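You operate a simulated robot arm through the tools that you are given. There is no shell and no other tool. Be economical: measure what you need, move in short steps, check, and stop when the job is done.

Carry out the task below with a simulated two-armed robot. There is one attempt and no reset: what you move stays moved.

JOB
Paste the flat carton's top and smooth the green strip down on it.
Fine: load the brush on the slab, hold the carton while you paste; brush back. Set down upright: round paste brush. A coat counts when it lies all over at full strength: go over it till it gets no stronger.

The check looks at the end state, three seconds after you hand in, the way a careful person would. Anything else that was tipped, shoved, dropped, spilled or broken makes it a failure.

ROBOT AND FRAMES
Two 6-joint arms with two-finger parallel grippers on one trunk, on a base that drives. Base frame: it is fixed to the floor where the robot stands at the start and does not move with it; the origin is under the middle of the robot, x ahead of it, y to its left, z up. Lengths are in mm, angles in rad, forces in N, time in s.
The left shoulder is at the start at [60, 187, 1197], the right one opposite. With the tool pointing down near the work surface each hand reaches from about 100 to 600 mm from the robot's upright axis, wherever it stands, measured 20 degrees to its own side. Places, roughly: cream paste slab [300, -100, 800]; top of the flat brown carton [400, -300, 900]. Payload 1.57 kg a hand.
Tool frame (each hand has its own): the origin (TCP) lies between the finger pads and is the grasp point; the fingertips stand 30 mm ahead of it; z points along the fingers, y is the line along which they close. The gripper opens to 110 mm. The fingers are 24 mm wide and 12 mm thick; the gripper's body (48 by 112 mm) begins 78 mm behind the TCP.
Orientation is that of the tool frame in the base frame, as a unit quaternion [x, y, z, w]. With the fingers straight down and closing along the base's y, the tool's x points along the base's -x, its y along +y and its z along -z.

CONTROLS
- The arms move only by the tool send_rows. It takes "left_series", "right_series" or both (then of equal length, played together; a hand with none holds still); each is a list of rows, each a list of 7 numbers: the shift along the tool's x, y, z in cm, then the turn, a rotation vector about the tool's x, y, z in rad, then the opening, from 0 (shut) to 1 (fully open). In form: [[dx, dy, dz, wx, wy, wz, grip], ...]. A call has 1 to 8 rows; each row is the pose to reach, as a shift and turn from the pose commanded when the call began, along the tool's axes at that moment. Rows are played at 5 a second. More than 50 mm and 0.15 rad between two rows, or a gripper value outside its range, and nothing of the call is played. A pose out of reach is approached as far as the arm can. The call stops where the force on the tool passes 40 N (or 10 N more than at its start, if that is more) or the arm is blocked; 0.2 s more then pass. Each finger travels about 153 mm/s and halts on what it meets, pressing with about 27 N; the grip force reading is that of the motor and also rises with nothing between the fingers. The clock runs only during rows and for 0.2 s after the last one: add rows that repeat a pose to give the fingers time. The reply holds the time, the measured pose of the TCP, the force on the tool along the base axes, the opening and the grip force, in the units named above and with some noise, with the torque about the TCP (base axes, N m) and any sound that the robot's microphone picked up, and new pictures: "pictures" is both (left out), scene, wrist or none (wrist: the cameras of the hands that moved).
- Cameras (640 x 400 px; columns grow to the right, rows downward): "scene" is now at [18, -10.2, 1739.4]; the picture's right is [-0.14, -0.99, 0.00], its down [-0.74, 0.11, -0.66] and it looks along [0.65, -0.09, -0.75] (base axes); focal length 272 px, centre (320, 200). "left" rides on the left gripper at [70, -16, -141] in its tool frame; the picture's right is [0.23, 0.97, 0.00], its down [-0.86, 0.20, -0.48] and it looks along [-0.47, 0.11, 0.88] (tool axes); focal length 222 px, centre (320, 200). "right" rides on the right gripper at [70, 16, -141] in its tool frame; the picture's right is [-0.23, 0.97, 0.00], its down [-0.86, -0.20, -0.48] and it looks along [-0.47, -0.11, 0.88] (tool axes); focal length 222 px, centre (320, 200). There is no depth. A picture from a camera that has moved, and an enlarged one, comes with that camera's place and axes in the base frame and with its lens.
- raise_lower(by): slides the trunk up (or, below 0, down) by that many mm; the arms and the scene camera ride with it, the base frame stays. It gives what a move gives, with no picture.
- base_move(legs): drives the robot by 1 to 6 legs, each [ahead, left, turn to the left] in mm, mm and rad, along the robot's own axes; the way and the turn of a leg run together, so that a leg with both is an arc; at most 1500 mm and 3.142 rad a leg. The arms and the cameras ride along, it lands a little off, and it stops where it bumps. It gives what a move gives, and a new picture of the scene camera.
- turn_head(pan, tilt): turns the head with the scene camera to pan (to the left, within 1.501 rad either way) and tilt (down, from -0.506 to 1.204), counted from straight ahead of the robot. It gives what a move gives, and a new picture of the scene camera.
- close_up(camera, box): a new picture of the part [left, top, right, bottom] of that camera's present view, enlarged. The clock stands still meanwhile.
- job_done(): hands the job in; it is judged then, once.

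Go step by step. Nothing tells you exact positions but the pictures and the camera data: compare them with the known pose of the tool, close in by small moves and look again before you grip or let go. The budget is 120 turns and 260 pictures, counting those below and the enlarged ones. Unless the task says otherwise, let go and move clear before handing in, and close with one line.

The tools are called as a command line: name --argument value ..., lists and objects as JSON in quotes. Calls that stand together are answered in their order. send_rows: Moves the arms, as the interface text tells. Its arguments: {"type":"object","properties":{"left_series":{"type":"array","items":{"type":"array","items":{"type":"number"}}},"right_series":{"type":"array","items":{"type":"array","items":{"type":"number"}}},"pictures":{"type":"string","enum":["both","scene","wrist","none"]}},"required":[]} The other tools are called the same way: raise_lower (by) slides the trunk up or down; base_move (legs) drives the base; turn_head (pan, tilt) turns the head that bears the scene camera; close_up (camera, box) takes an enlarged picture of a part of a camera's view; job_done () hands the job in.

At the start:

```text
time: 0.0
left_tool_pos: [407.6, -16.3, 1291.0]
left_tool_rot: [0.0, 1.0, 0.0, 0.0]
left_force: [0.2, -0.2, -0.3]
left_ft_torque: [-0.02, 0.01, -0.03]
left_gripper_width: 110.1
left_finger_force: 0.1
right_tool_pos: [339.6, -387.1, 1215.3]
right_tool_rot: [0.0, 1.0, 0.0, 0.0]
right_force: [-0.1, -1.0, 0.2]
right_ft_torque: [0.0, 0.03, -0.01]
right_gripper_width: 109.7
right_finger_force: 0.0
trunk travel left (down, up): [-825.0, 165.0]
robot x, y, heading: [-1.3, 2.3, 0.001]
head pan, tilt: [-0.143, 0.848]
```

scene: 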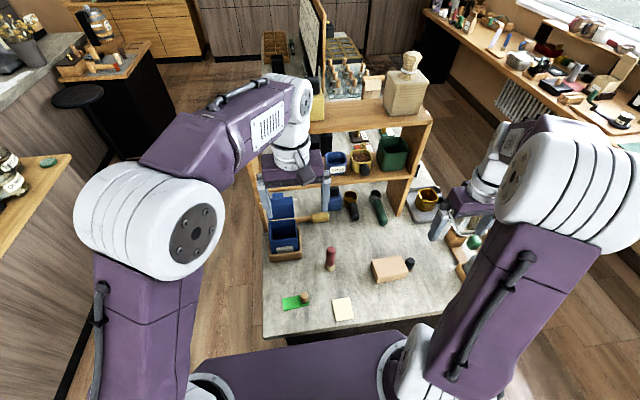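
right: 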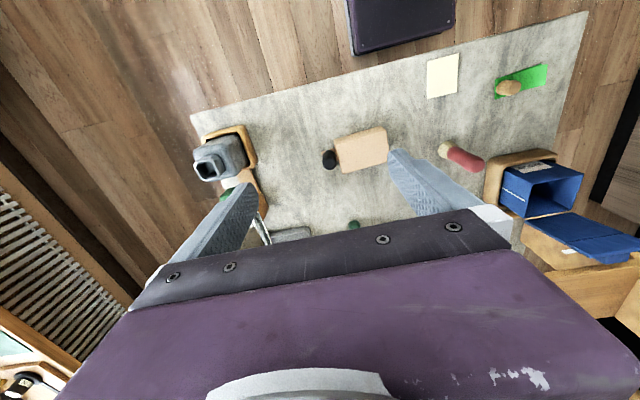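
left: 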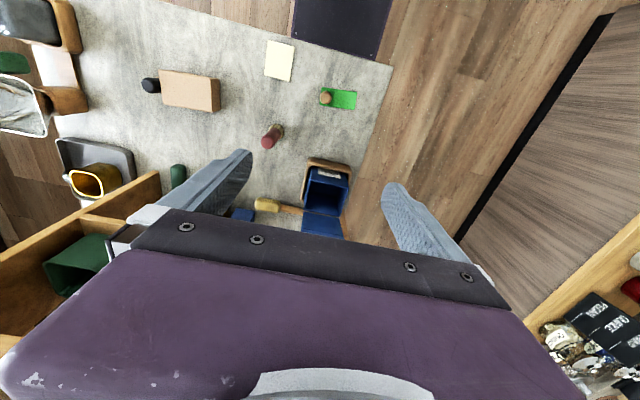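

I see the bench with a cream slab, a green strip with something on it, a red-handled brush standing, and the brown carton with a dark item next to it. I take enlarged views first to identify them.

close_up --camera "scene" --box '[260, 220, 420, 320]'

close_up --camera "left" --box '[120, 20, 380, 180]'

close_up --camera "right" --box '[300, 40, 580, 215]'

```text
4.00 times, centred on (340, 270) of scene
camera zoom: at [18.0, -10.2, 1739.4], right [-0.14, -0.99, 0.0], down [-0.74, 0.11, -0.66], along [0.65, -0.09, -0.75], focal length 1088 px, centre (240, -80)
```

zoom: 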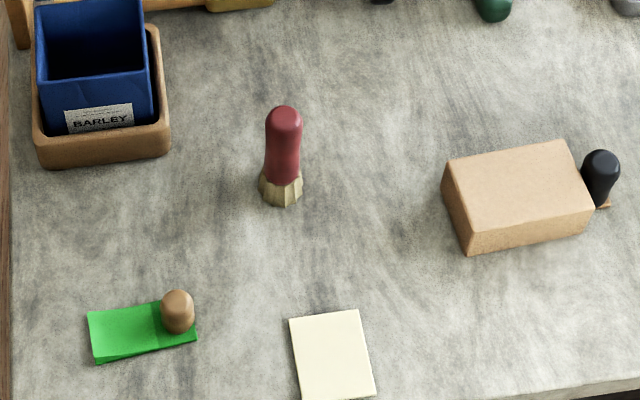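

```text
2.46 times, centred on (250, 100) of left
camera zoom: at [336.1, -31.6, 1432.2], right [-0.23, 0.97, 0.0], down [0.86, 0.2, 0.48], along [0.47, 0.11, -0.88], focal length 547 px, centre (492, 446)
```

zoom: 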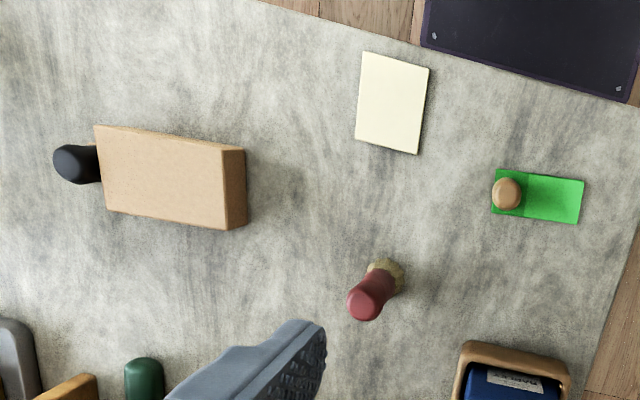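

```text
2.29 times, centred on (440, 128) of right
camera zoom: at [271.2, -372.0, 1358.1], right [0.23, 0.97, 0.0], down [0.86, -0.2, 0.48], along [0.47, -0.11, -0.88], focal length 508 px, centre (46, 366)
```

zoom: 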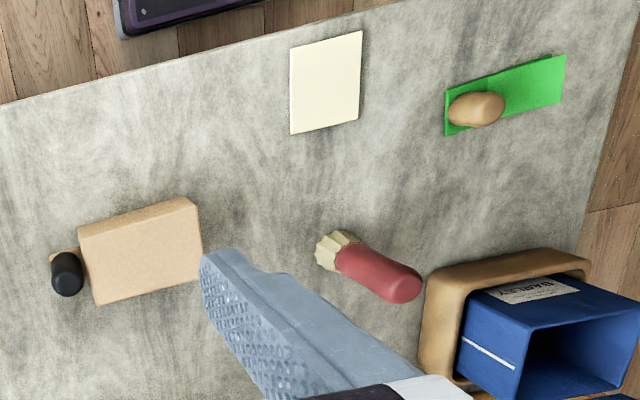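

The red-handled brush stands at about (478,-113), the slab is at (322,-130), the strip with its knob at (367,20), and the carton at about (430,-312). I bring both wrist cameras nearer to see the strip's knob and the black-handled item.

send_rows --left_series '[[2.1, 0.3, 4, 0, 0, 0, 1], [4.3, 0.6, 8, 0, 0, 0, 1], [6.4, 1, 12, 0, 0, 0, 1], [8.5, 1.3, 16, 0, 0, 0, 1], [10.7, 1.6, 20, 0, 0, 0, 1], [10.7, 1.6, 20, 0, 0, 0, 1]]' --right_series '[[0.2, 1.1, 3.3, 0, 0, 0, 1], [0.4, 2.3, 6.6, 0, 0, 0, 1], [0.6, 3.4, 9.9, 0, 0, 0, 1], [0.8, 4.6, 13.2, 0, 0, 0, 1], [1, 5.7, 16.5, 0, 0, 0, 1], [1, 5.7, 16.5, 0, 0, 0, 1]]' --pictures "both"

```text
time: 1.4
left_tool_pos: [299.7, 0.5, 1090.0]
left_tool_rot: [0.0, 1.0, 0.0, 0.0]
left_force: [-0.6, 0.3, -0.2]
left_ft_torque: [-0.02, -0.01, 0.0]
left_gripper_width: 109.9
left_finger_force: 0.1
right_tool_pos: [329.5, -329.4, 1049.8]
right_tool_rot: [-0.001, 1.0, 0.0, 0.0]
right_force: [0.7, -1.1, -0.2]
right_ft_torque: [0.01, -0.04, 0.03]
right_gripper_width: 109.9
right_finger_force: 0.0
trunk travel left (down, up): [-825.0, 165.0]
robot x, y, heading: [0.4, 4.0, -0.007]
head pan, tilt: [-0.143, 0.848]
camera scene: at [17.5, -10.1, 1739.4], right [-0.14, -0.99, 0.0], down [-0.74, 0.11, -0.66], along [0.66, -0.09, -0.75], focal length 272 px, centre (320, 200)
camera right: at [261.2, -313.2, 1192.8], right [0.23, 0.97, 0.0], down [0.86, -0.2, 0.48], along [0.47, -0.11, -0.88], focal length 222 px, centre (320, 200)
camera left: at [229.4, -15.4, 1231.9], right [-0.23, 0.97, 0.0], down [0.86, 0.2, 0.48], along [0.47, 0.11, -0.88], focal length 222 px, centre (320, 200)
```

scene: 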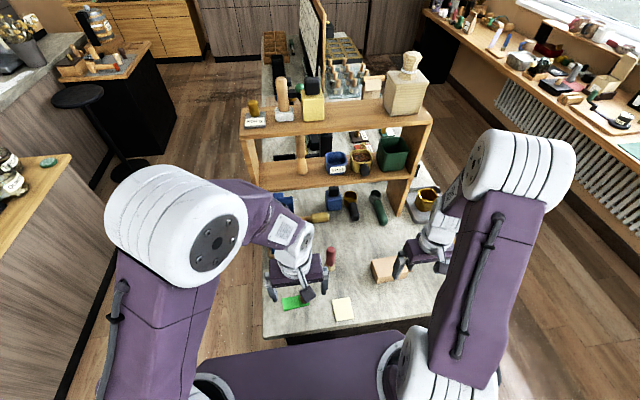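
right: 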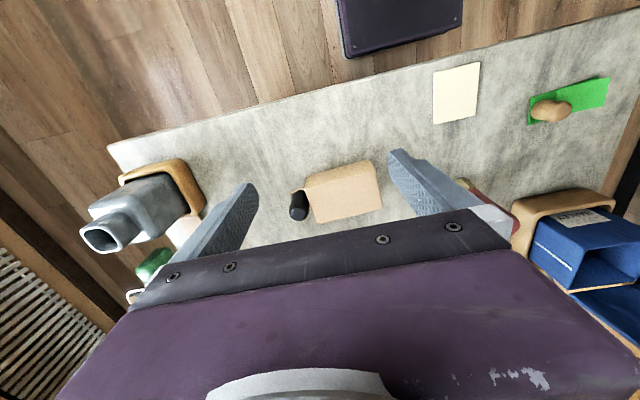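
left: 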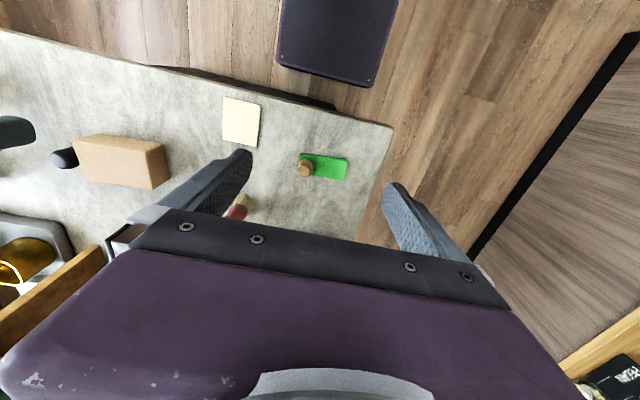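

close_up --camera "right" --box '[270, 140, 400, 221]'

close_up --camera "left" --box '[210, 80, 370, 180]'

close_up --camera "left" --box '[40, 110, 180, 198]'

```text
4.92 times, centred on (335, 180) of right
camera zoom: at [261.2, -313.2, 1192.8], right [0.23, 0.97, 0.0], down [0.86, -0.2, 0.48], along [0.47, -0.11, -0.88], focal length 1094 px, centre (246, 296)
```

zoom: 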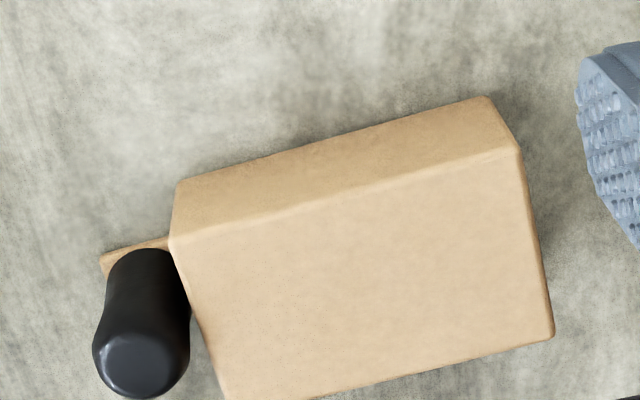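

```text
4.00 times, centred on (290, 130) of left
camera zoom: at [229.4, -15.4, 1231.9], right [-0.23, 0.97, 0.0], down [0.86, 0.2, 0.48], along [0.47, 0.11, -0.88], focal length 888 px, centre (440, 480)
```

zoom: 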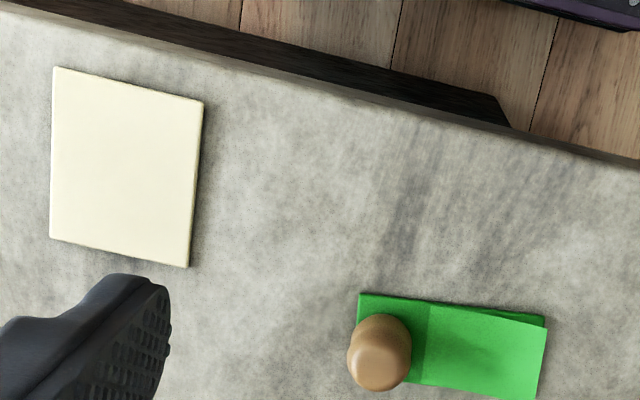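

```text
4.55 times, centred on (110, 154) of left
camera zoom: at [229.4, -15.4, 1231.9], right [-0.23, 0.97, 0.0], down [0.86, 0.2, 0.48], along [0.47, 0.11, -0.88], focal length 1010 px, centre (1274, 409)
```

zoom: 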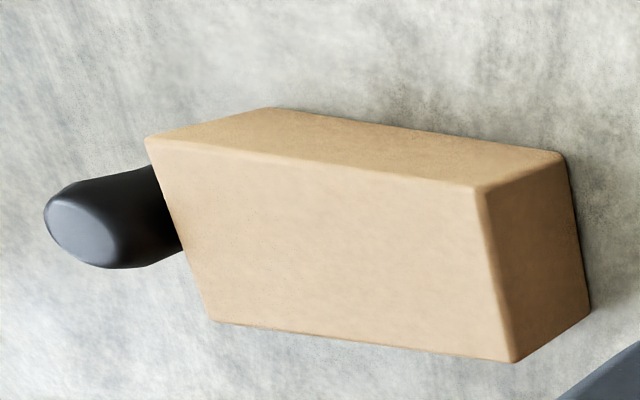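

Carton: corners about (394,-261), (400,-370), (468,-366), (462,-257), top at z≈886; the black-handled tool stands at its far right end. I lower both hands for nearer views of the strip and that tool.

send_rows --left_series '[[0.8, 0, 4.5, 0, 0, 0, 1], [1.5, 0, 9, 0, 0, 0, 1], [2.2, 0, 13.5, 0, 0, 0, 1], [3, 0, 18, 0, 0, 0, 1], [3, 0, 18, 0, 0, 0, 1]]' --right_series '[[1, -2, 3, 0, 0, 0, 1], [2, -4, 6, 0, 0, 0, 1], [3, -6, 9, 0, 0, 0, 1], [4, -8, 12, 0, 0, 0, 1], [4, -8, 12, 0, 0, 0, 1]]' --pictures "wrist"

close_up --camera "left" --box '[200, 80, 440, 230]'

close_up --camera "right" --box '[260, 80, 500, 230]'

```text
time: 2.6
left_tool_pos: [269.3, 2.6, 909.2]
left_tool_rot: [0.001, 1.0, -0.001, 0.0]
left_force: [-1.1, -0.2, 0.7]
left_ft_torque: [0.03, -0.01, 0.0]
left_gripper_width: 110.0
left_finger_force: 0.0
right_tool_pos: [289.1, -410.4, 930.8]
right_tool_rot: [0.0, 1.0, 0.0, 0.001]
right_force: [-1.1, -0.2, 0.6]
right_ft_torque: [-0.02, 0.02, -0.01]
right_gripper_width: 110.0
right_finger_force: 0.1
trunk travel left (down, up): [-825.0, 165.0]
robot x, y, heading: [-4.1, 1.3, 0.003]
head pan, tilt: [-0.143, 0.848]
camera right: at [220.9, -394.5, 1073.5], right [0.23, 0.97, 0.0], down [0.86, -0.2, 0.48], along [0.47, -0.11, -0.88], focal length 222 px, centre (320, 200)
camera left: at [198.9, -13.3, 1051.7], right [-0.23, 0.97, 0.0], down [0.85, 0.2, 0.48], along [0.47, 0.11, -0.88], focal length 222 px, centre (320, 200)
```

right: 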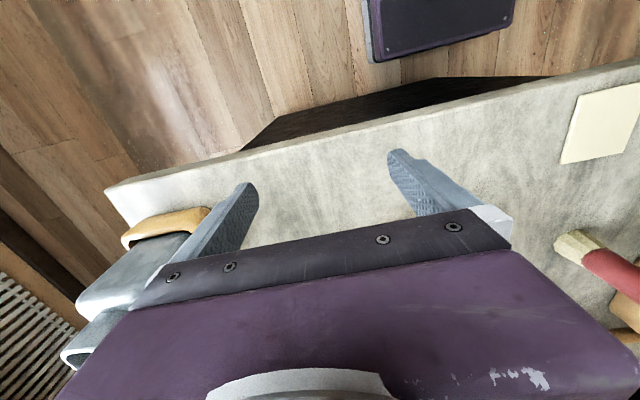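
left: 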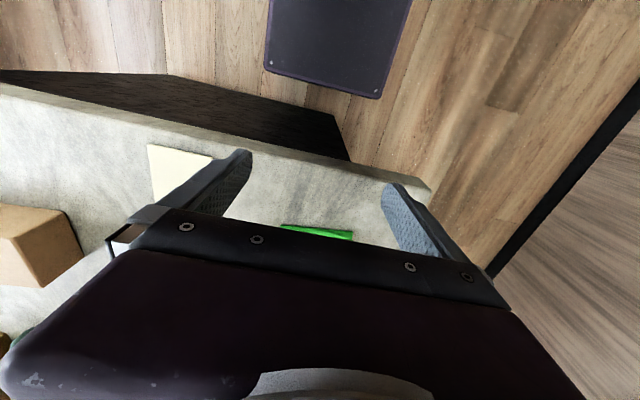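

```text
2.67 times, centred on (320, 155) of left
camera zoom: at [198.9, -13.3, 1051.7], right [-0.23, 0.97, 0.0], down [0.85, 0.2, 0.48], along [0.47, 0.11, -0.88], focal length 592 px, centre (320, 320)
```

zoom: 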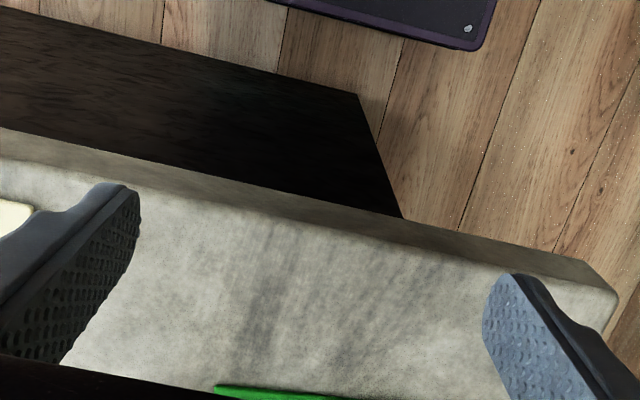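

```text
2.67 times, centred on (380, 155) of right
camera zoom: at [220.9, -394.5, 1073.5], right [0.23, 0.97, 0.0], down [0.86, -0.2, 0.48], along [0.47, -0.11, -0.88], focal length 592 px, centre (160, 320)
```

zoom: 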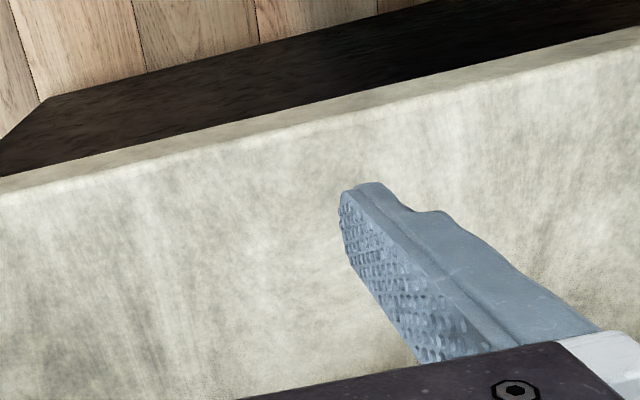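

The objects hide behind the gripper bodies from there; I must place the hands over them. I go up and forward above the strip and above the carton.

send_rows --left_series '[[-2, 0, -2, 0, 0, 0, 1], [-5, -0.3, -5, 0, 0, 0, 1], [-8, -0.6, -6, 0, 0, 0, 1], [-11, -0.9, -6, 0, 0, 0, 1], [-11, -0.9, -6, 0, 0, 0, 1]]' --right_series '[[-2, 1, -4, 0, 0, 0, 1], [-6, 2, -6, 0, 0, 0, 1], [-10, 3, -7, 0, 0, 0, 1], [-14, 4, -8, 0, 0, 0, 1], [-14, 4, -8, 0, 0, 0, 1]]' --pictures "wrist"

close_up --camera "left" --box '[220, 60, 420, 185]'

close_up --camera "right" --box '[220, 90, 420, 215]'

```text
time: 3.8
left_tool_pos: [379.8, -6.3, 970.6]
left_tool_rot: [0.0, 1.0, -0.001, 0.0]
left_force: [-1.1, 0.3, 0.1]
left_ft_torque: [0.0, 0.02, 0.03]
left_gripper_width: 110.2
left_finger_force: 0.0
right_tool_pos: [428.3, -370.2, 1010.6]
right_tool_rot: [0.0, 1.0, 0.0, 0.0]
right_force: [-0.3, -0.4, -0.3]
right_ft_torque: [-0.01, 0.01, 0.02]
right_gripper_width: 109.9
right_finger_force: 0.0
trunk travel left (down, up): [-825.0, 165.0]
robot x, y, heading: [-1.8, -0.4, -0.003]
head pan, tilt: [-0.143, 0.848]
camera right: at [359.4, -355.0, 1153.1], right [0.23, 0.97, 0.0], down [0.86, -0.2, 0.48], along [0.47, -0.11, -0.88], focal length 222 px, centre (320, 200)
camera left: at [309.7, -22.5, 1112.5], right [-0.23, 0.97, 0.0], down [0.85, 0.2, 0.48], along [0.47, 0.11, -0.88], focal length 222 px, centre (320, 200)
```

right: 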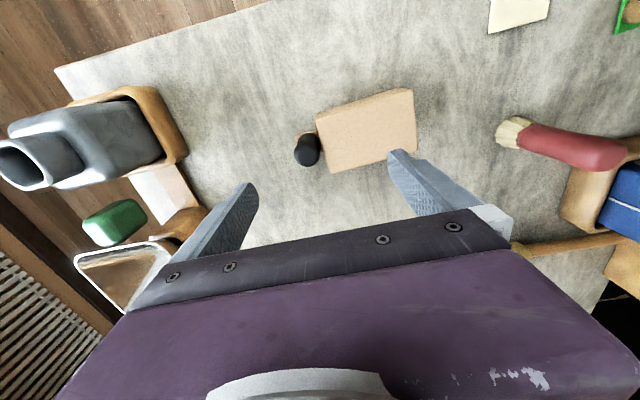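
left: 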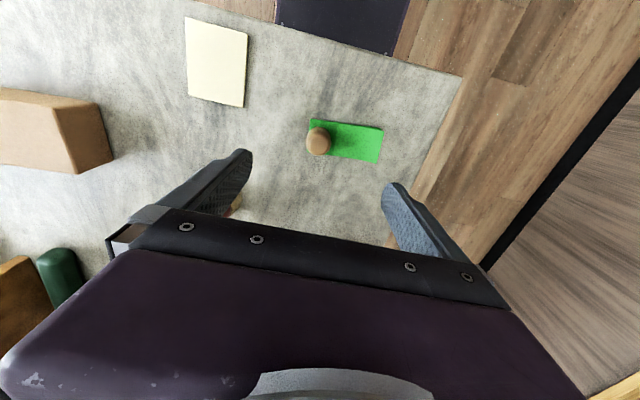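

```text
3.20 times, centred on (320, 122) of left
camera zoom: at [309.7, -22.5, 1112.5], right [-0.23, 0.97, 0.0], down [0.85, 0.2, 0.48], along [0.47, 0.11, -0.88], focal length 711 px, centre (320, 448)
```

zoom: 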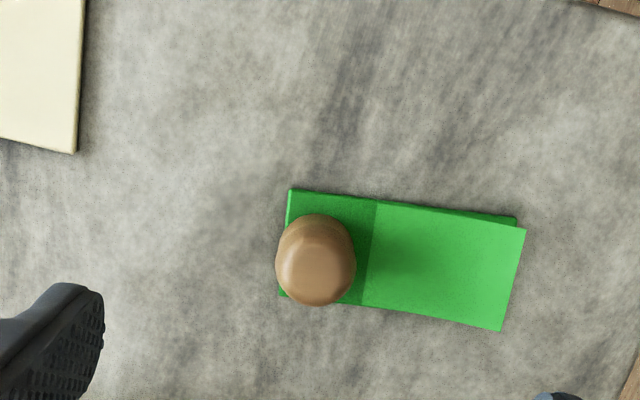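

```text
3.20 times, centred on (320, 152) of right
camera zoom: at [359.4, -355.0, 1153.1], right [0.23, 0.97, 0.0], down [0.86, -0.2, 0.48], along [0.47, -0.11, -0.88], focal length 711 px, centre (320, 352)
```

zoom: 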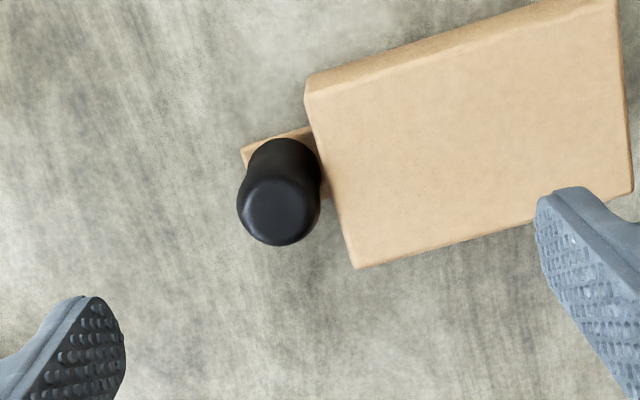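

The green strip (stiff end with wooden knob at (372,-9), springy flap towards +y) and the black-handled tool at about (428,-388) are clear now. The right hand will do brush and strip, the left will hold the carton's left end; first I bring the right hand above the brush and pull the left one aside.

send_rows --left_series '[[0.7, 2, -2, 0, 0, 0, 1], [1.3, 4, -4, 0, 0, 0, 1], [2, 6, -6, 0, 0, 0, 1], [3, 9, -7.5, 0, 0, 0, 1], [4, 12, -9, 0, 0, 0, 1], [4, 13, -9, 0, 0, 0, 1], [4, 13, -9, 0, 0, 0, 1]]' --right_series '[[0, 4, -3, 0, 0, 0, 1], [-0.6, 8, -4, 0, 0, 0, 1], [-1.5, 12.3, -4, 0, 0, 0, 1], [-3, 16.8, -4, 0, 0, 0, 1], [-4.3, 21.2, -4, 0, 0, 0, 1], [-5, 25.7, -4, 0, 0, 0, 1], [-5, 25.7, -4, 0, 0, 0, 1]]' --pictures "both"

close_up --camera "right" --box '[220, 60, 420, 185]'

close_up --camera "scene" --box '[270, 280, 330, 318]'

close_up --camera "scene" --box '[365, 245, 425, 282]'

```text
time: 5.4
left_tool_pos: [340.8, 120.3, 1059.9]
left_tool_rot: [0.0, 1.0, 0.0, 0.0]
left_force: [0.4, 0.7, -0.3]
left_ft_torque: [-0.02, 0.03, 0.02]
left_gripper_width: 110.0
left_finger_force: 0.0
right_tool_pos: [479.5, -115.9, 1049.1]
right_tool_rot: [0.0, 1.0, 0.0, 0.0]
right_force: [-0.1, 0.2, 0.3]
right_ft_torque: [0.03, 0.03, 0.0]
right_gripper_width: 110.1
right_finger_force: 0.0
trunk travel left (down, up): [-825.0, 165.0]
robot x, y, heading: [1.5, 2.0, -0.004]
head pan, tilt: [-0.143, 0.848]
camera scene: at [18.1, -11.0, 1739.4], right [-0.14, -0.99, 0.0], down [-0.74, 0.11, -0.66], along [0.65, -0.09, -0.75], focal length 272 px, centre (320, 200)
camera right: at [411.5, -98.8, 1192.3], right [0.23, 0.97, 0.0], down [0.86, -0.2, 0.48], along [0.47, -0.11, -0.88], focal length 222 px, centre (320, 200)
camera left: at [271.0, 104.1, 1202.3], right [-0.23, 0.97, 0.0], down [0.86, 0.2, 0.48], along [0.47, 0.11, -0.88], focal length 222 px, centre (320, 200)
```

scene: 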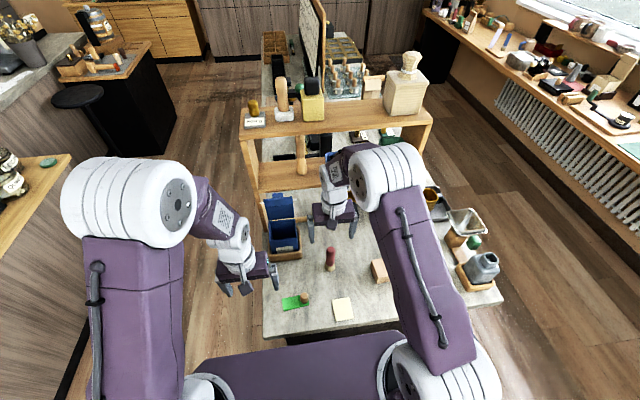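
right: 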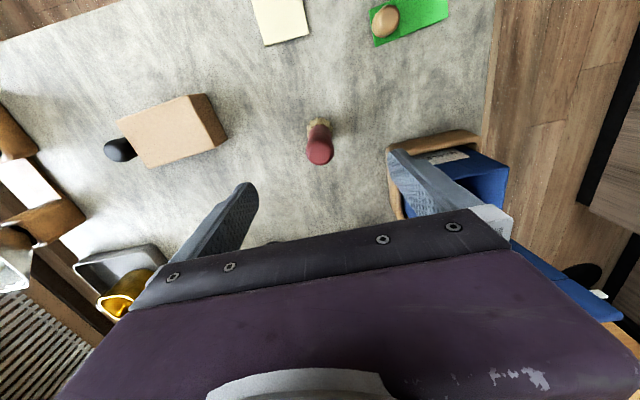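
left: 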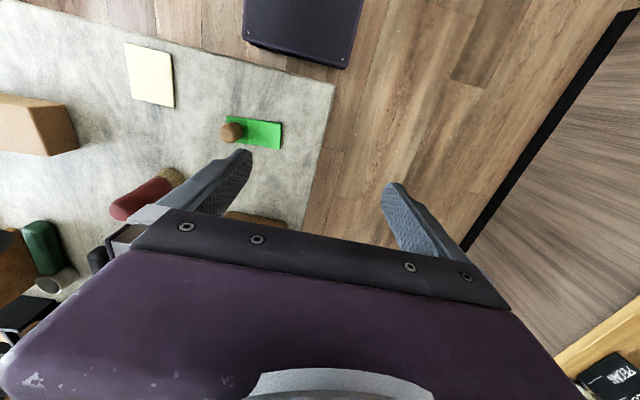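

```text
3.20 times, centred on (320, 122) of right
camera zoom: at [411.5, -98.8, 1192.3], right [0.23, 0.97, 0.0], down [0.86, -0.2, 0.48], along [0.47, -0.11, -0.88], focal length 711 px, centre (320, 448)
```

zoom: 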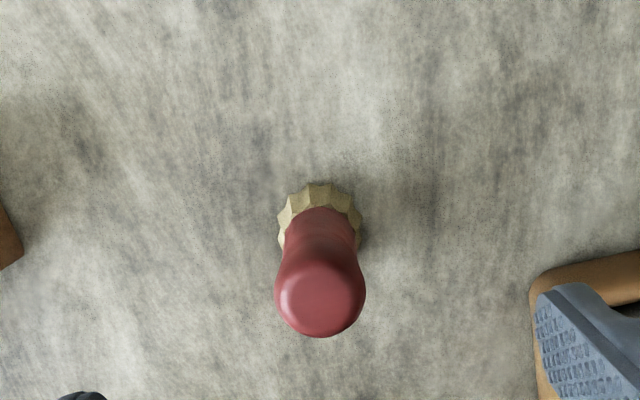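

```text
10.53 times, centred on (300, 299) of scene
camera zoom: at [18.1, -11.0, 1739.4], right [-0.14, -0.99, 0.0], down [-0.74, 0.11, -0.66], along [0.65, -0.09, -0.75], focal length 2864 px, centre (530, -842)
```

zoom: 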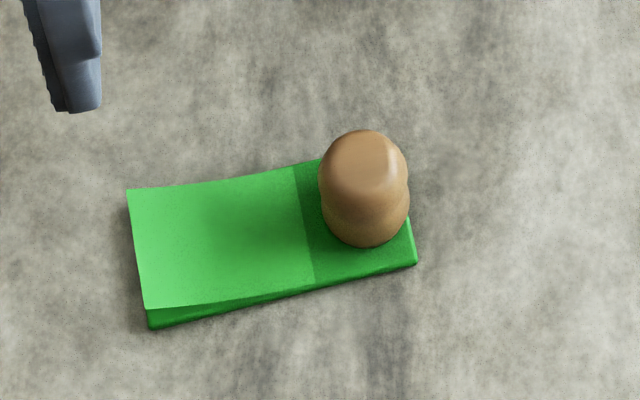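

```text
10.67 times, centred on (395, 264) of scene
camera zoom: at [18.1, -11.0, 1739.4], right [-0.14, -0.99, 0.0], down [-0.74, 0.11, -0.66], along [0.65, -0.09, -0.75], focal length 2902 px, centre (-480, -477)
```

zoom: 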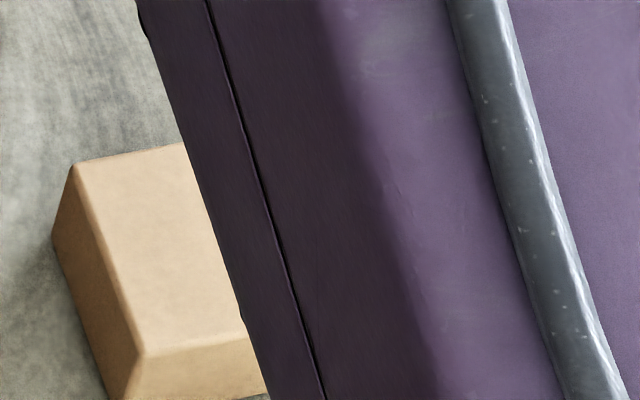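

The brush centre is at about (478,-114), top near z=960, handle about 30 mm thick. I lower the right hand straight over it and grip the handle.

send_rows --right_series '[[0.1, 0.1, 4, 0, 0, 0, 1], [0.1, 0.2, 8, 0, 0, 0, 1], [0.1, 0.2, 12.4, 0, 0, 0, 1], [0.1, 0.2, 12.4, 0, 0, 0, 0.5], [0.1, 0.2, 12.4, 0, 0, 0, 0.2], [0.1, 0.2, 12.4, 0, 0, 0, 0.2], [0.1, 0.2, 12.4, 0, 0, 0, 0.15]]' --pictures "both"

```text
time: 7.0
left_tool_pos: [340.7, 120.8, 1059.8]
left_tool_rot: [0.0, 1.0, 0.0, 0.0]
left_force: [-0.3, -0.4, 0.0]
left_ft_torque: [0.01, -0.02, 0.02]
left_gripper_width: 110.0
left_finger_force: 0.1
right_tool_pos: [479.8, -115.0, 927.7]
right_tool_rot: [0.0, 1.0, -0.001, 0.0]
right_force: [0.1, 0.8, 0.0]
right_ft_torque: [0.1, -0.05, 0.02]
right_gripper_width: 31.1
right_finger_force: 27.3
trunk travel left (down, up): [-825.0, 165.0]
robot x, y, heading: [0.8, 1.9, -0.001]
head pan, tilt: [-0.143, 0.848]
camera scene: at [18.1, -10.2, 1739.4], right [-0.14, -0.99, 0.0], down [-0.74, 0.11, -0.66], along [0.65, -0.09, -0.75], focal length 272 px, centre (320, 200)
camera right: at [410.7, -98.1, 1070.7], right [0.23, 0.97, 0.0], down [0.86, -0.2, 0.48], along [0.47, -0.11, -0.88], focal length 222 px, centre (320, 200)
```

scene: 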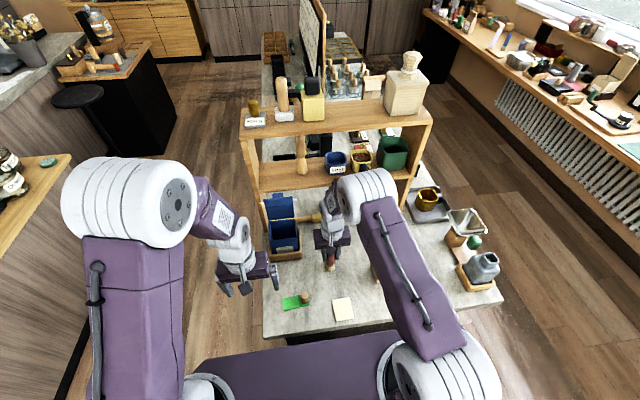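
right: 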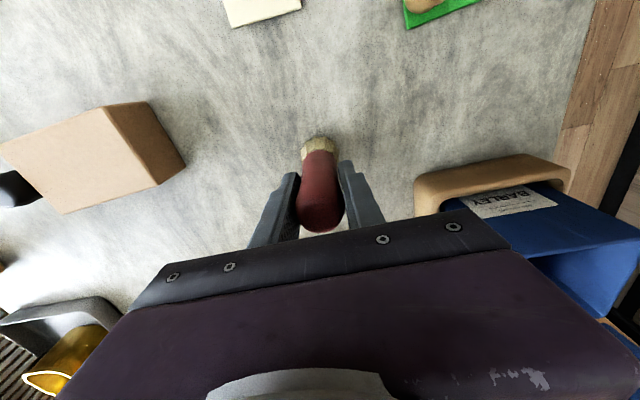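

The brush is gripped at TCP (479.7,-115,927). I lift it and carry it over the middle of the slab at about (322,-129).

send_rows --right_series '[[0, 0, -4, 0, 0, 0, 0.15], [1.5, -0.1, -6, 0, 0, 0, 0.15], [6, -0.5, -6, 0, 0, 0, 0.15], [10.8, -1, -6, 0, 0, 0, 0.15], [15.7, -1.4, -5.5, 0, 0, 0, 0.15], [15.7, -1.4, -2.5, 0, 0, 0, 0.15], [15.7, -1.4, -1.5, 0, 0, 0, 0.15], [15.7, -1.4, -1.5, 0, 0, 0, 0.15]]' --pictures "both"

close_up --camera "right" --box '[220, 60, 420, 185]'

close_up --camera "scene" --box '[300, 260, 380, 330]'

```text
time: 8.8
left_tool_pos: [340.5, 121.0, 1061.0]
left_tool_rot: [0.0, 1.0, 0.0, 0.0]
left_force: [-0.1, 0.1, -1.0]
left_ft_torque: [0.0, -0.02, -0.01]
left_gripper_width: 110.1
left_finger_force: 0.0
right_tool_pos: [320.1, -125.1, 941.8]
right_tool_rot: [0.0, 1.0, 0.0, 0.0]
right_force: [-0.3, -0.4, -2.5]
right_ft_torque: [-0.02, -0.04, 0.01]
right_gripper_width: 31.3
right_finger_force: 26.8
trunk travel left (down, up): [-825.0, 165.0]
robot x, y, heading: [-0.0, 3.7, 0.002]
head pan, tilt: [-0.143, 0.848]
camera scene: at [16.9, -10.2, 1739.4], right [-0.14, -0.99, 0.0], down [-0.74, 0.11, -0.66], along [0.66, -0.09, -0.75], focal length 272 px, centre (320, 200)
camera right: at [251.8, -109.2, 1084.3], right [0.23, 0.97, 0.0], down [0.85, -0.2, 0.48], along [0.47, -0.11, -0.88], focal length 222 px, centre (320, 200)
```

scene: 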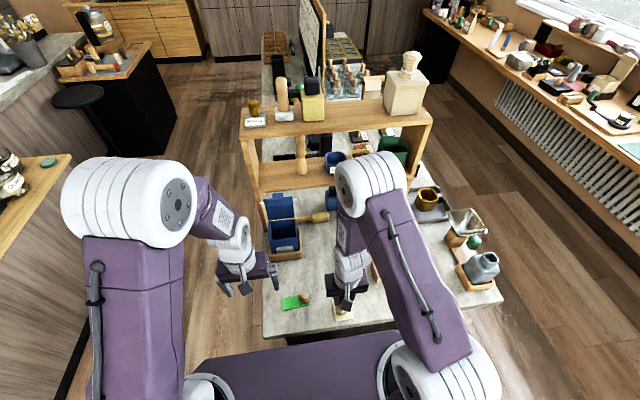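
right: 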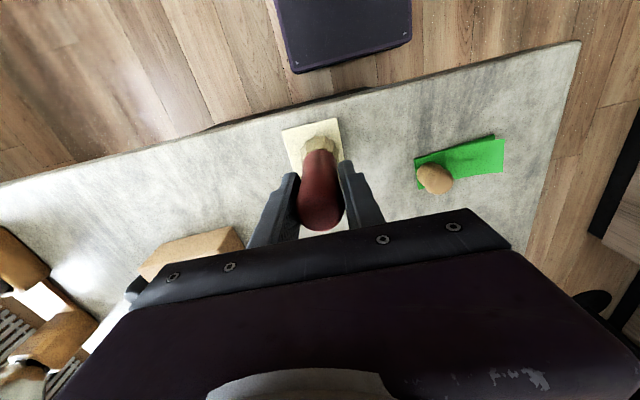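

```text
3.20 times, centred on (320, 122) of right
camera zoom: at [251.8, -109.2, 1084.3], right [0.23, 0.97, 0.0], down [0.85, -0.2, 0.48], along [0.47, -0.11, -0.88], focal length 711 px, centre (320, 448)
```

zoom: 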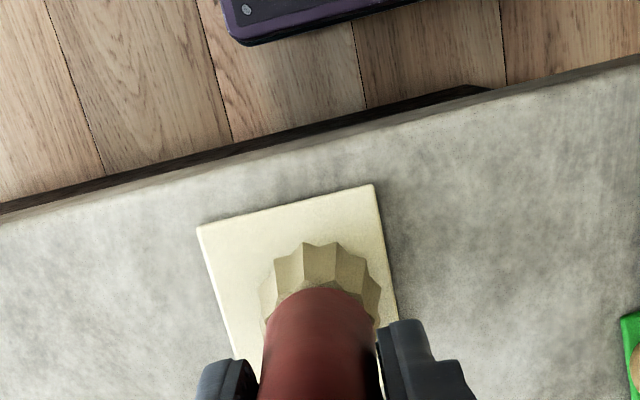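

```text
5.71 times, centred on (340, 295) of scene
camera zoom: at [16.9, -10.2, 1739.4], right [-0.14, -0.99, 0.0], down [-0.74, 0.11, -0.66], along [0.66, -0.09, -0.75], focal length 1555 px, centre (206, -343)
```

zoom: 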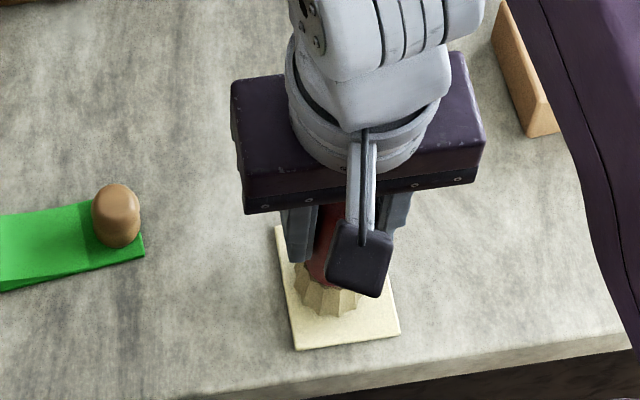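

The brush hangs just over the slab centre. I lower in millimetre steps to find contact.

send_rows --right_series '[[0, 0, 0.4, 0, 0, 0, 0.15], [0, 0, 0.6, 0, 0, 0, 0.15], [0, 0, 0.7, 0, 0, 0, 0.15], [0, 0, 0.8, 0, 0, 0, 0.15], [0, 0, 0.8, 0, 0, 0, 0.15]]' --pictures "none"

close_up --camera "right" --box '[270, 100, 370, 162]'

```text
time: 10.0
left_tool_pos: [341.0, 120.5, 1061.1]
left_tool_rot: [0.0, 1.0, -0.001, 0.0]
left_force: [0.0, 0.0, -0.6]
left_ft_torque: [-0.01, 0.0, -0.02]
left_gripper_width: 110.2
left_finger_force: 0.0
right_tool_pos: [321.0, -125.9, 934.6]
right_tool_rot: [0.0, 1.0, -0.001, 0.001]
right_force: [0.6, -3.8, 9.9]
right_ft_torque: [-0.43, -0.02, 0.03]
right_gripper_width: 31.4
right_finger_force: 27.2
trunk travel left (down, up): [-825.0, 165.0]
robot x, y, heading: [2.1, 0.9, 0.005]
head pan, tilt: [-0.143, 0.848]
```

```text
6.40 times, centred on (320, 131) of right
camera zoom: at [252.9, -109.8, 1076.5], right [0.23, 0.97, 0.0], down [0.85, -0.2, 0.48], along [0.47, -0.11, -0.88], focal length 1422 px, centre (320, 642)
```

zoom: 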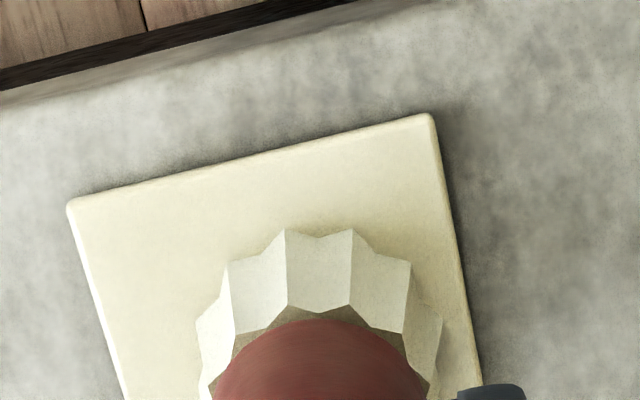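

Contact at TCP z≈934.6 with about 12 N, and the bristles turned wet-white: the brush is loaded. I lift it and wait over the carton's right half while the left hand begins swinging to a side-grasp orientation.

send_rows --left_series '[[-1, 0, -0.2, 0.0722, 0.0722, -0.1031, 1], [-2, -1, -0.5, 0.1444, 0.1444, -0.2062, 1], [-3, -3, -0.8, 0.2166, 0.2166, -0.3093, 1], [-4, -5, -1, 0.2888, 0.2888, -0.4124, 1], [-5, -7, -1.2, 0.361, 0.361, -0.5155, 1], [-6, -9, -1.5, 0.4332, 0.4332, -0.6186, 1], [-7, -11, -2, 0.5054, 0.5054, -0.7217, 1], [-7.9, -13, -2, 0.5776, 0.5776, -0.8248, 1]]' --right_series '[[0, 0, -3, 0, 0, 0, 0.15], [0, 0, -7, 0, 0, 0, 0.15], [-2, -4, -7, 0, 0, 0, 0.15], [-4, -8, -7, 0, 0, 0, 0.15], [-6, -12, -7, 0, 0, 0, 0.15], [-8, -16, -7, 0, 0, 0, 0.15], [-10, -20, -7, 0, 0, 0, 0.15], [-11.3, -21.9, -7, 0, 0, 0, 0.15]]' --pictures "both"

```text
time: 11.8
left_tool_pos: [419.2, -9.6, 1081.0]
left_tool_rot: [-0.391, 0.835, -0.274, -0.273]
left_force: [-0.6, 0.4, 0.5]
left_ft_torque: [0.0, 0.01, 0.01]
left_gripper_width: 109.8
left_finger_force: 0.0
right_tool_pos: [436.1, -345.7, 1001.7]
right_tool_rot: [0.0, 1.0, 0.0, -0.001]
right_force: [0.2, -1.0, -2.5]
right_ft_torque: [-0.02, -0.03, 0.03]
right_gripper_width: 31.4
right_finger_force: 27.0
trunk travel left (down, up): [-825.0, 165.0]
robot x, y, heading: [2.1, 1.2, -0.002]
head pan, tilt: [-0.143, 0.848]
camera scene: at [19.0, -10.6, 1739.4], right [-0.14, -0.99, 0.0], down [-0.74, 0.11, -0.66], along [0.65, -0.09, -0.75], focal length 272 px, centre (320, 200)
camera right: at [367.5, -329.7, 1144.5], right [0.23, 0.97, 0.0], down [0.86, -0.2, 0.48], along [0.47, -0.11, -0.88], focal length 222 px, centre (320, 200)
camera left: at [428.8, 40.9, 1230.6], right [-0.9, 0.42, -0.08], down [0.42, 0.86, -0.29], along [-0.05, -0.3, -0.95], focal length 222 px, centre (320, 200)
```

scene: 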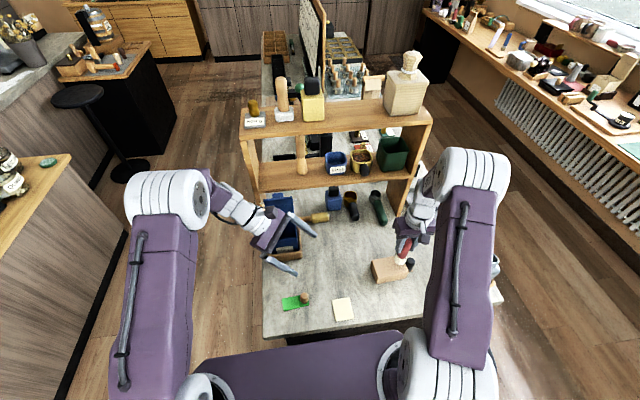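
right: 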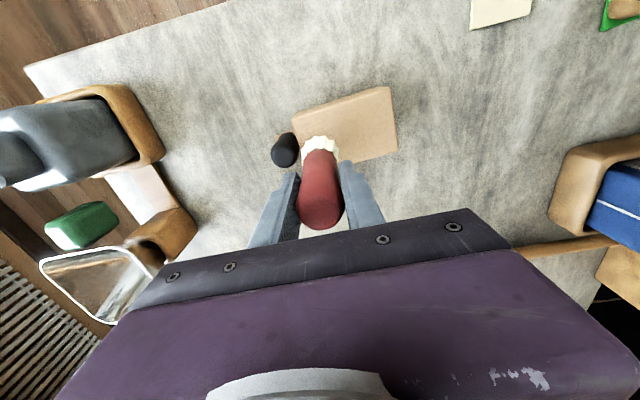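
left: 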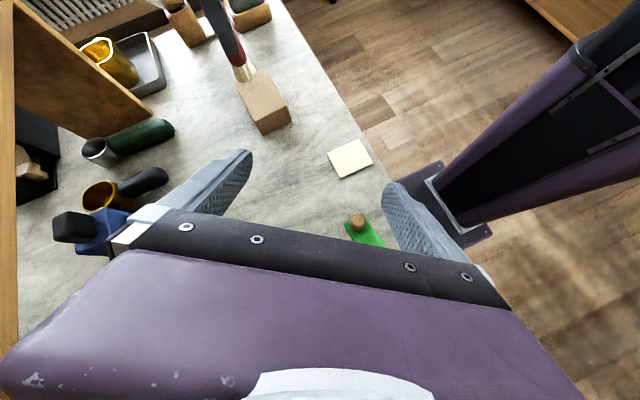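

The left hand swings on; I finish the rotation while bringing it to about (422,-140,960), in line with the carton's left end.

send_rows --left_series '[[-0.29, -0.73, 2.85, 0.0623, 0.0623, -0.0889, 1], [-0.58, -1.45, 5.7, 0.1247, 0.1247, -0.178, 1], [-0.87, -2.18, 8.56, 0.187, 0.187, -0.267, 1], [-1.15, -2.9, 11.4, 0.2493, 0.2493, -0.356, 1], [-1.44, -3.63, 14.27, 0.3117, 0.3117, -0.445, 1], [-1.73, -4.36, 17.12, 0.374, 0.374, -0.534, 1], [-1.73, -4.36, 17.12, 0.374, 0.374, -0.534, 1]]' --pictures "both"

```text
time: 13.4
left_tool_pos: [420.1, -138.0, 959.9]
left_tool_rot: [0.579, -0.576, 0.407, 0.408]
left_force: [-0.1, -0.1, 0.7]
left_ft_torque: [0.0, 0.0, 0.0]
left_gripper_width: 110.0
left_finger_force: 0.0
right_tool_pos: [435.2, -345.3, 1001.5]
right_tool_rot: [0.0, 1.0, 0.0, 0.0]
right_force: [-0.5, 0.2, -2.2]
right_ft_torque: [0.01, 0.06, -0.01]
right_gripper_width: 31.7
right_finger_force: 26.9
trunk travel left (down, up): [-825.0, 165.0]
robot x, y, heading: [1.4, 0.2, 0.0]
head pan, tilt: [-0.143, 0.848]
camera scene: at [18.3, -10.2, 1739.4], right [-0.14, -0.99, 0.0], down [-0.74, 0.11, -0.66], along [0.65, -0.09, -0.75], focal length 272 px, centre (320, 200)
camera left: at [436.4, -29.3, 1073.3], right [-0.97, -0.08, 0.22], down [-0.21, 0.74, -0.64], along [-0.11, -0.67, -0.73], focal length 222 px, centre (320, 200)
```

scene: 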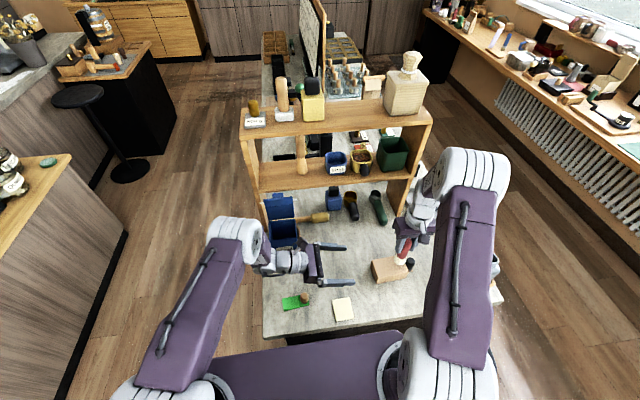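
left: 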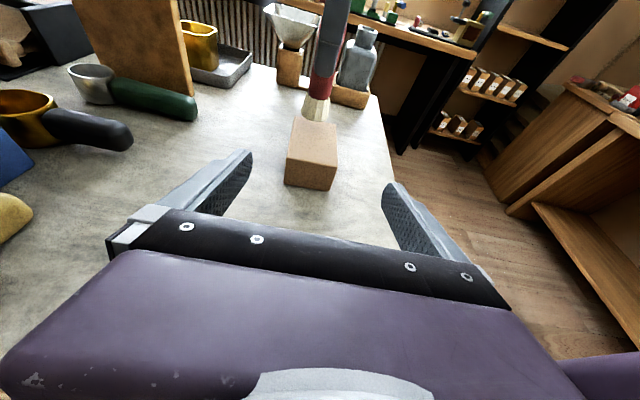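

The side-grasp orientation is right (20° below horizontal). I advance along the carton with the fingers straddling it, down to TCP about (429,-275,868), still open.

send_rows --left_series '[[-1.8, -0.2, 3.1, 0.025, 0, -0.009, 1], [-3.5, -0.41, 6.28, 0.0518, 0, -0.0185, 1], [-3.7, -0.6, 9.5, 0.0518, 0, -0.0185, 1], [-3.9, -0.75, 12.8, 0.0518, 0, -0.0185, 1], [-4.07, -0.91, 15.99, 0.0518, 0, -0.0185, 1], [-4.07, -0.91, 15.99, 0.0518, 0, -0.0185, 1]]' --pictures "both"

close_up --camera "left" --box '[220, 60, 420, 250]'

close_up --camera "scene" --box '[330, 225, 430, 300]'

```text
time: 14.8
left_tool_pos: [427.5, -269.7, 875.2]
left_tool_rot: [0.597, -0.56, 0.418, 0.395]
left_force: [-0.9, 0.3, 0.1]
left_ft_torque: [0.05, 0.03, 0.0]
left_gripper_width: 110.0
left_finger_force: 0.1
left hand out of reach, approached as far as the arm can: row 5, 6
right_tool_pos: [434.3, -344.6, 1001.4]
right_tool_rot: [-0.001, 1.0, 0.0, 0.0]
right_force: [0.2, -0.5, -2.1]
right_ft_torque: [-0.05, 0.01, -0.01]
right_gripper_width: 31.2
right_finger_force: 26.8
trunk travel left (down, up): [-825.0, 165.0]
robot x, y, heading: [-3.4, 1.3, -0.0]
head pan, tilt: [-0.143, 0.848]
camera scene: at [18.6, -10.3, 1739.4], right [-0.14, -0.99, 0.0], down [-0.74, 0.11, -0.66], along [0.65, -0.09, -0.75], focal length 272 px, centre (320, 200)
camera left: at [437.5, -159.5, 988.5], right [-0.97, -0.14, 0.22], down [-0.25, 0.73, -0.64], along [-0.07, -0.67, -0.74], focal length 222 px, centre (320, 200)
```

scene: 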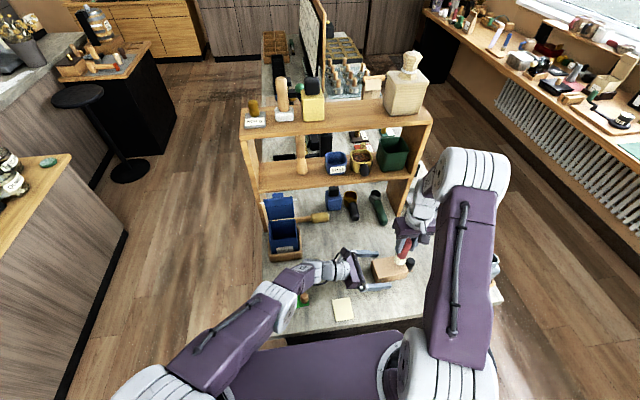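
left: 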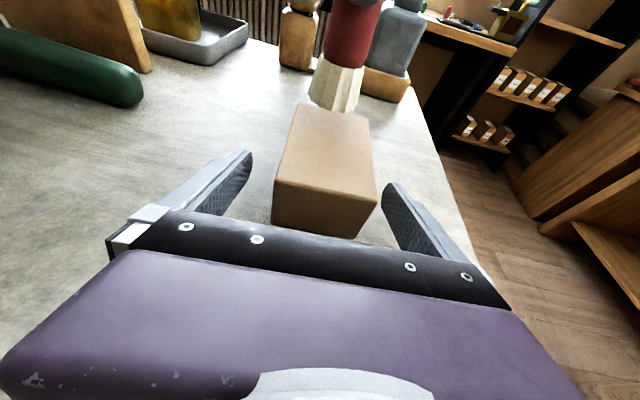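

```text
2.11 times, centred on (320, 155) of left
camera zoom: at [437.5, -159.5, 988.5], right [-0.97, -0.14, 0.22], down [-0.25, 0.73, -0.64], along [-0.07, -0.67, -0.74], focal length 468 px, centre (320, 295)
```

zoom: 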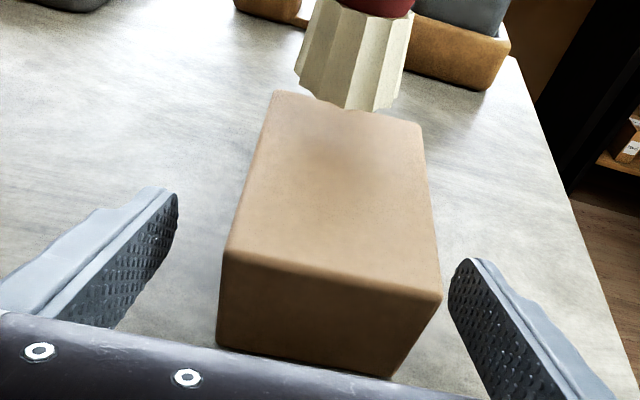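

```text
5.33 times, centred on (380, 262) of scene
camera zoom: at [18.6, -10.3, 1739.4], right [-0.14, -0.99, 0.0], down [-0.74, 0.11, -0.66], along [0.65, -0.09, -0.75], focal length 1451 px, centre (0, -133)
```

zoom: 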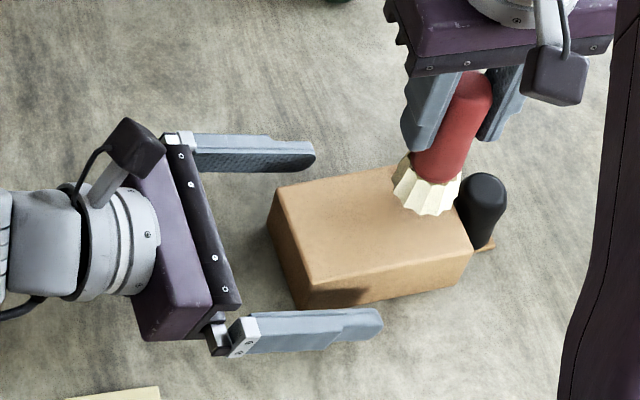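

The left hand stops at its reach limit at (427.5,-269.7,875), nearly where I want it, with its fingers straddling the carton. I check the forearm's clearance over the strip knob before going on.

close_up --camera "scene" --box '[250, 240, 350, 315]'

```text
5.33 times, centred on (300, 278) of scene
camera zoom: at [18.6, -10.3, 1739.4], right [-0.14, -0.99, 0.0], down [-0.74, 0.11, -0.66], along [0.65, -0.09, -0.75], focal length 1451 px, centre (427, -213)
```

zoom: 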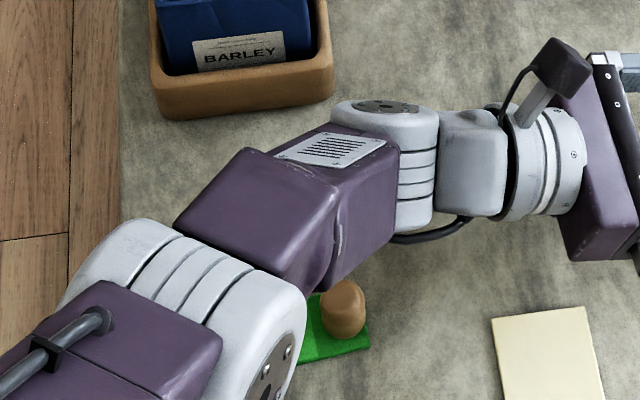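

There's room around the knob, so I keep this height and close the left fingers on the carton's sides.

send_rows --left_series '[[0, 0, 0, 0, 0, 0, 0.8], [0, 0, 0, 0, 0, 0, 0.66], [0, 0, 0, 0, 0, 0, 0.55], [0, 0, 0, 0, 0, 0, 0.55]]' --pictures "both"

close_up --camera "right" --box '[240, 60, 440, 185]'

```text
time: 15.8
left_tool_pos: [426.9, -269.9, 874.7]
left_tool_rot: [0.597, -0.56, 0.419, 0.394]
left_force: [-0.8, 0.0, 0.2]
left_ft_torque: [-0.06, -0.01, -0.08]
left_gripper_width: 69.7
left_finger_force: 26.5
right_tool_pos: [435.3, -345.8, 1002.0]
right_tool_rot: [0.0, 1.0, -0.001, 0.0]
right_force: [0.0, -0.7, -1.6]
right_ft_torque: [-0.03, -0.01, -0.02]
right_gripper_width: 31.2
right_finger_force: 27.0
trunk travel left (down, up): [-825.0, 165.0]
robot x, y, heading: [1.9, 2.0, -0.002]
head pan, tilt: [-0.143, 0.848]
camera scene: at [18.1, -10.5, 1739.4], right [-0.14, -0.99, 0.0], down [-0.74, 0.11, -0.66], along [0.65, -0.09, -0.75], focal length 272 px, centre (320, 200)
camera left: at [437.5, -159.5, 988.9], right [-0.97, -0.14, 0.22], down [-0.25, 0.73, -0.64], along [-0.07, -0.67, -0.74], focal length 222 px, centre (320, 200)
```

scene: 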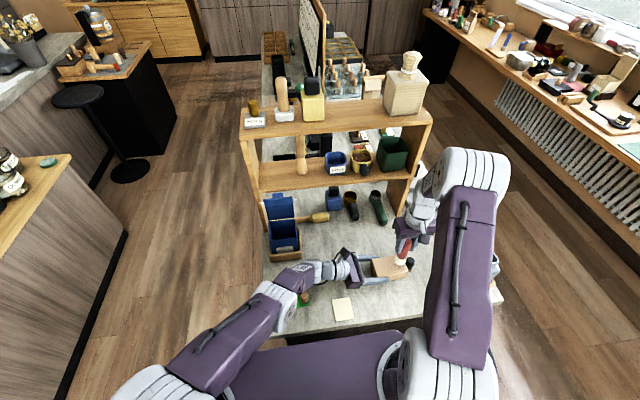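
left: 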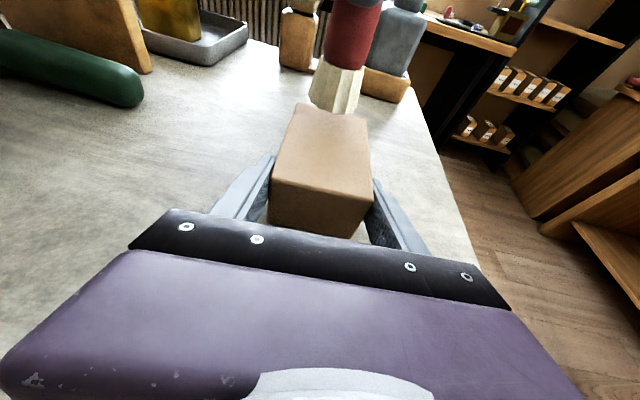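

```text
3.20 times, centred on (340, 122) of right
camera zoom: at [366.7, -329.2, 1144.5], right [0.23, 0.97, 0.0], down [0.86, -0.2, 0.48], along [0.47, -0.11, -0.88], focal length 711 px, centre (256, 448)
```

zoom: 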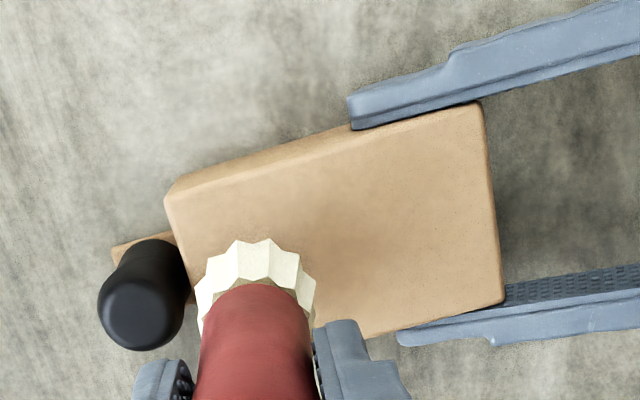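

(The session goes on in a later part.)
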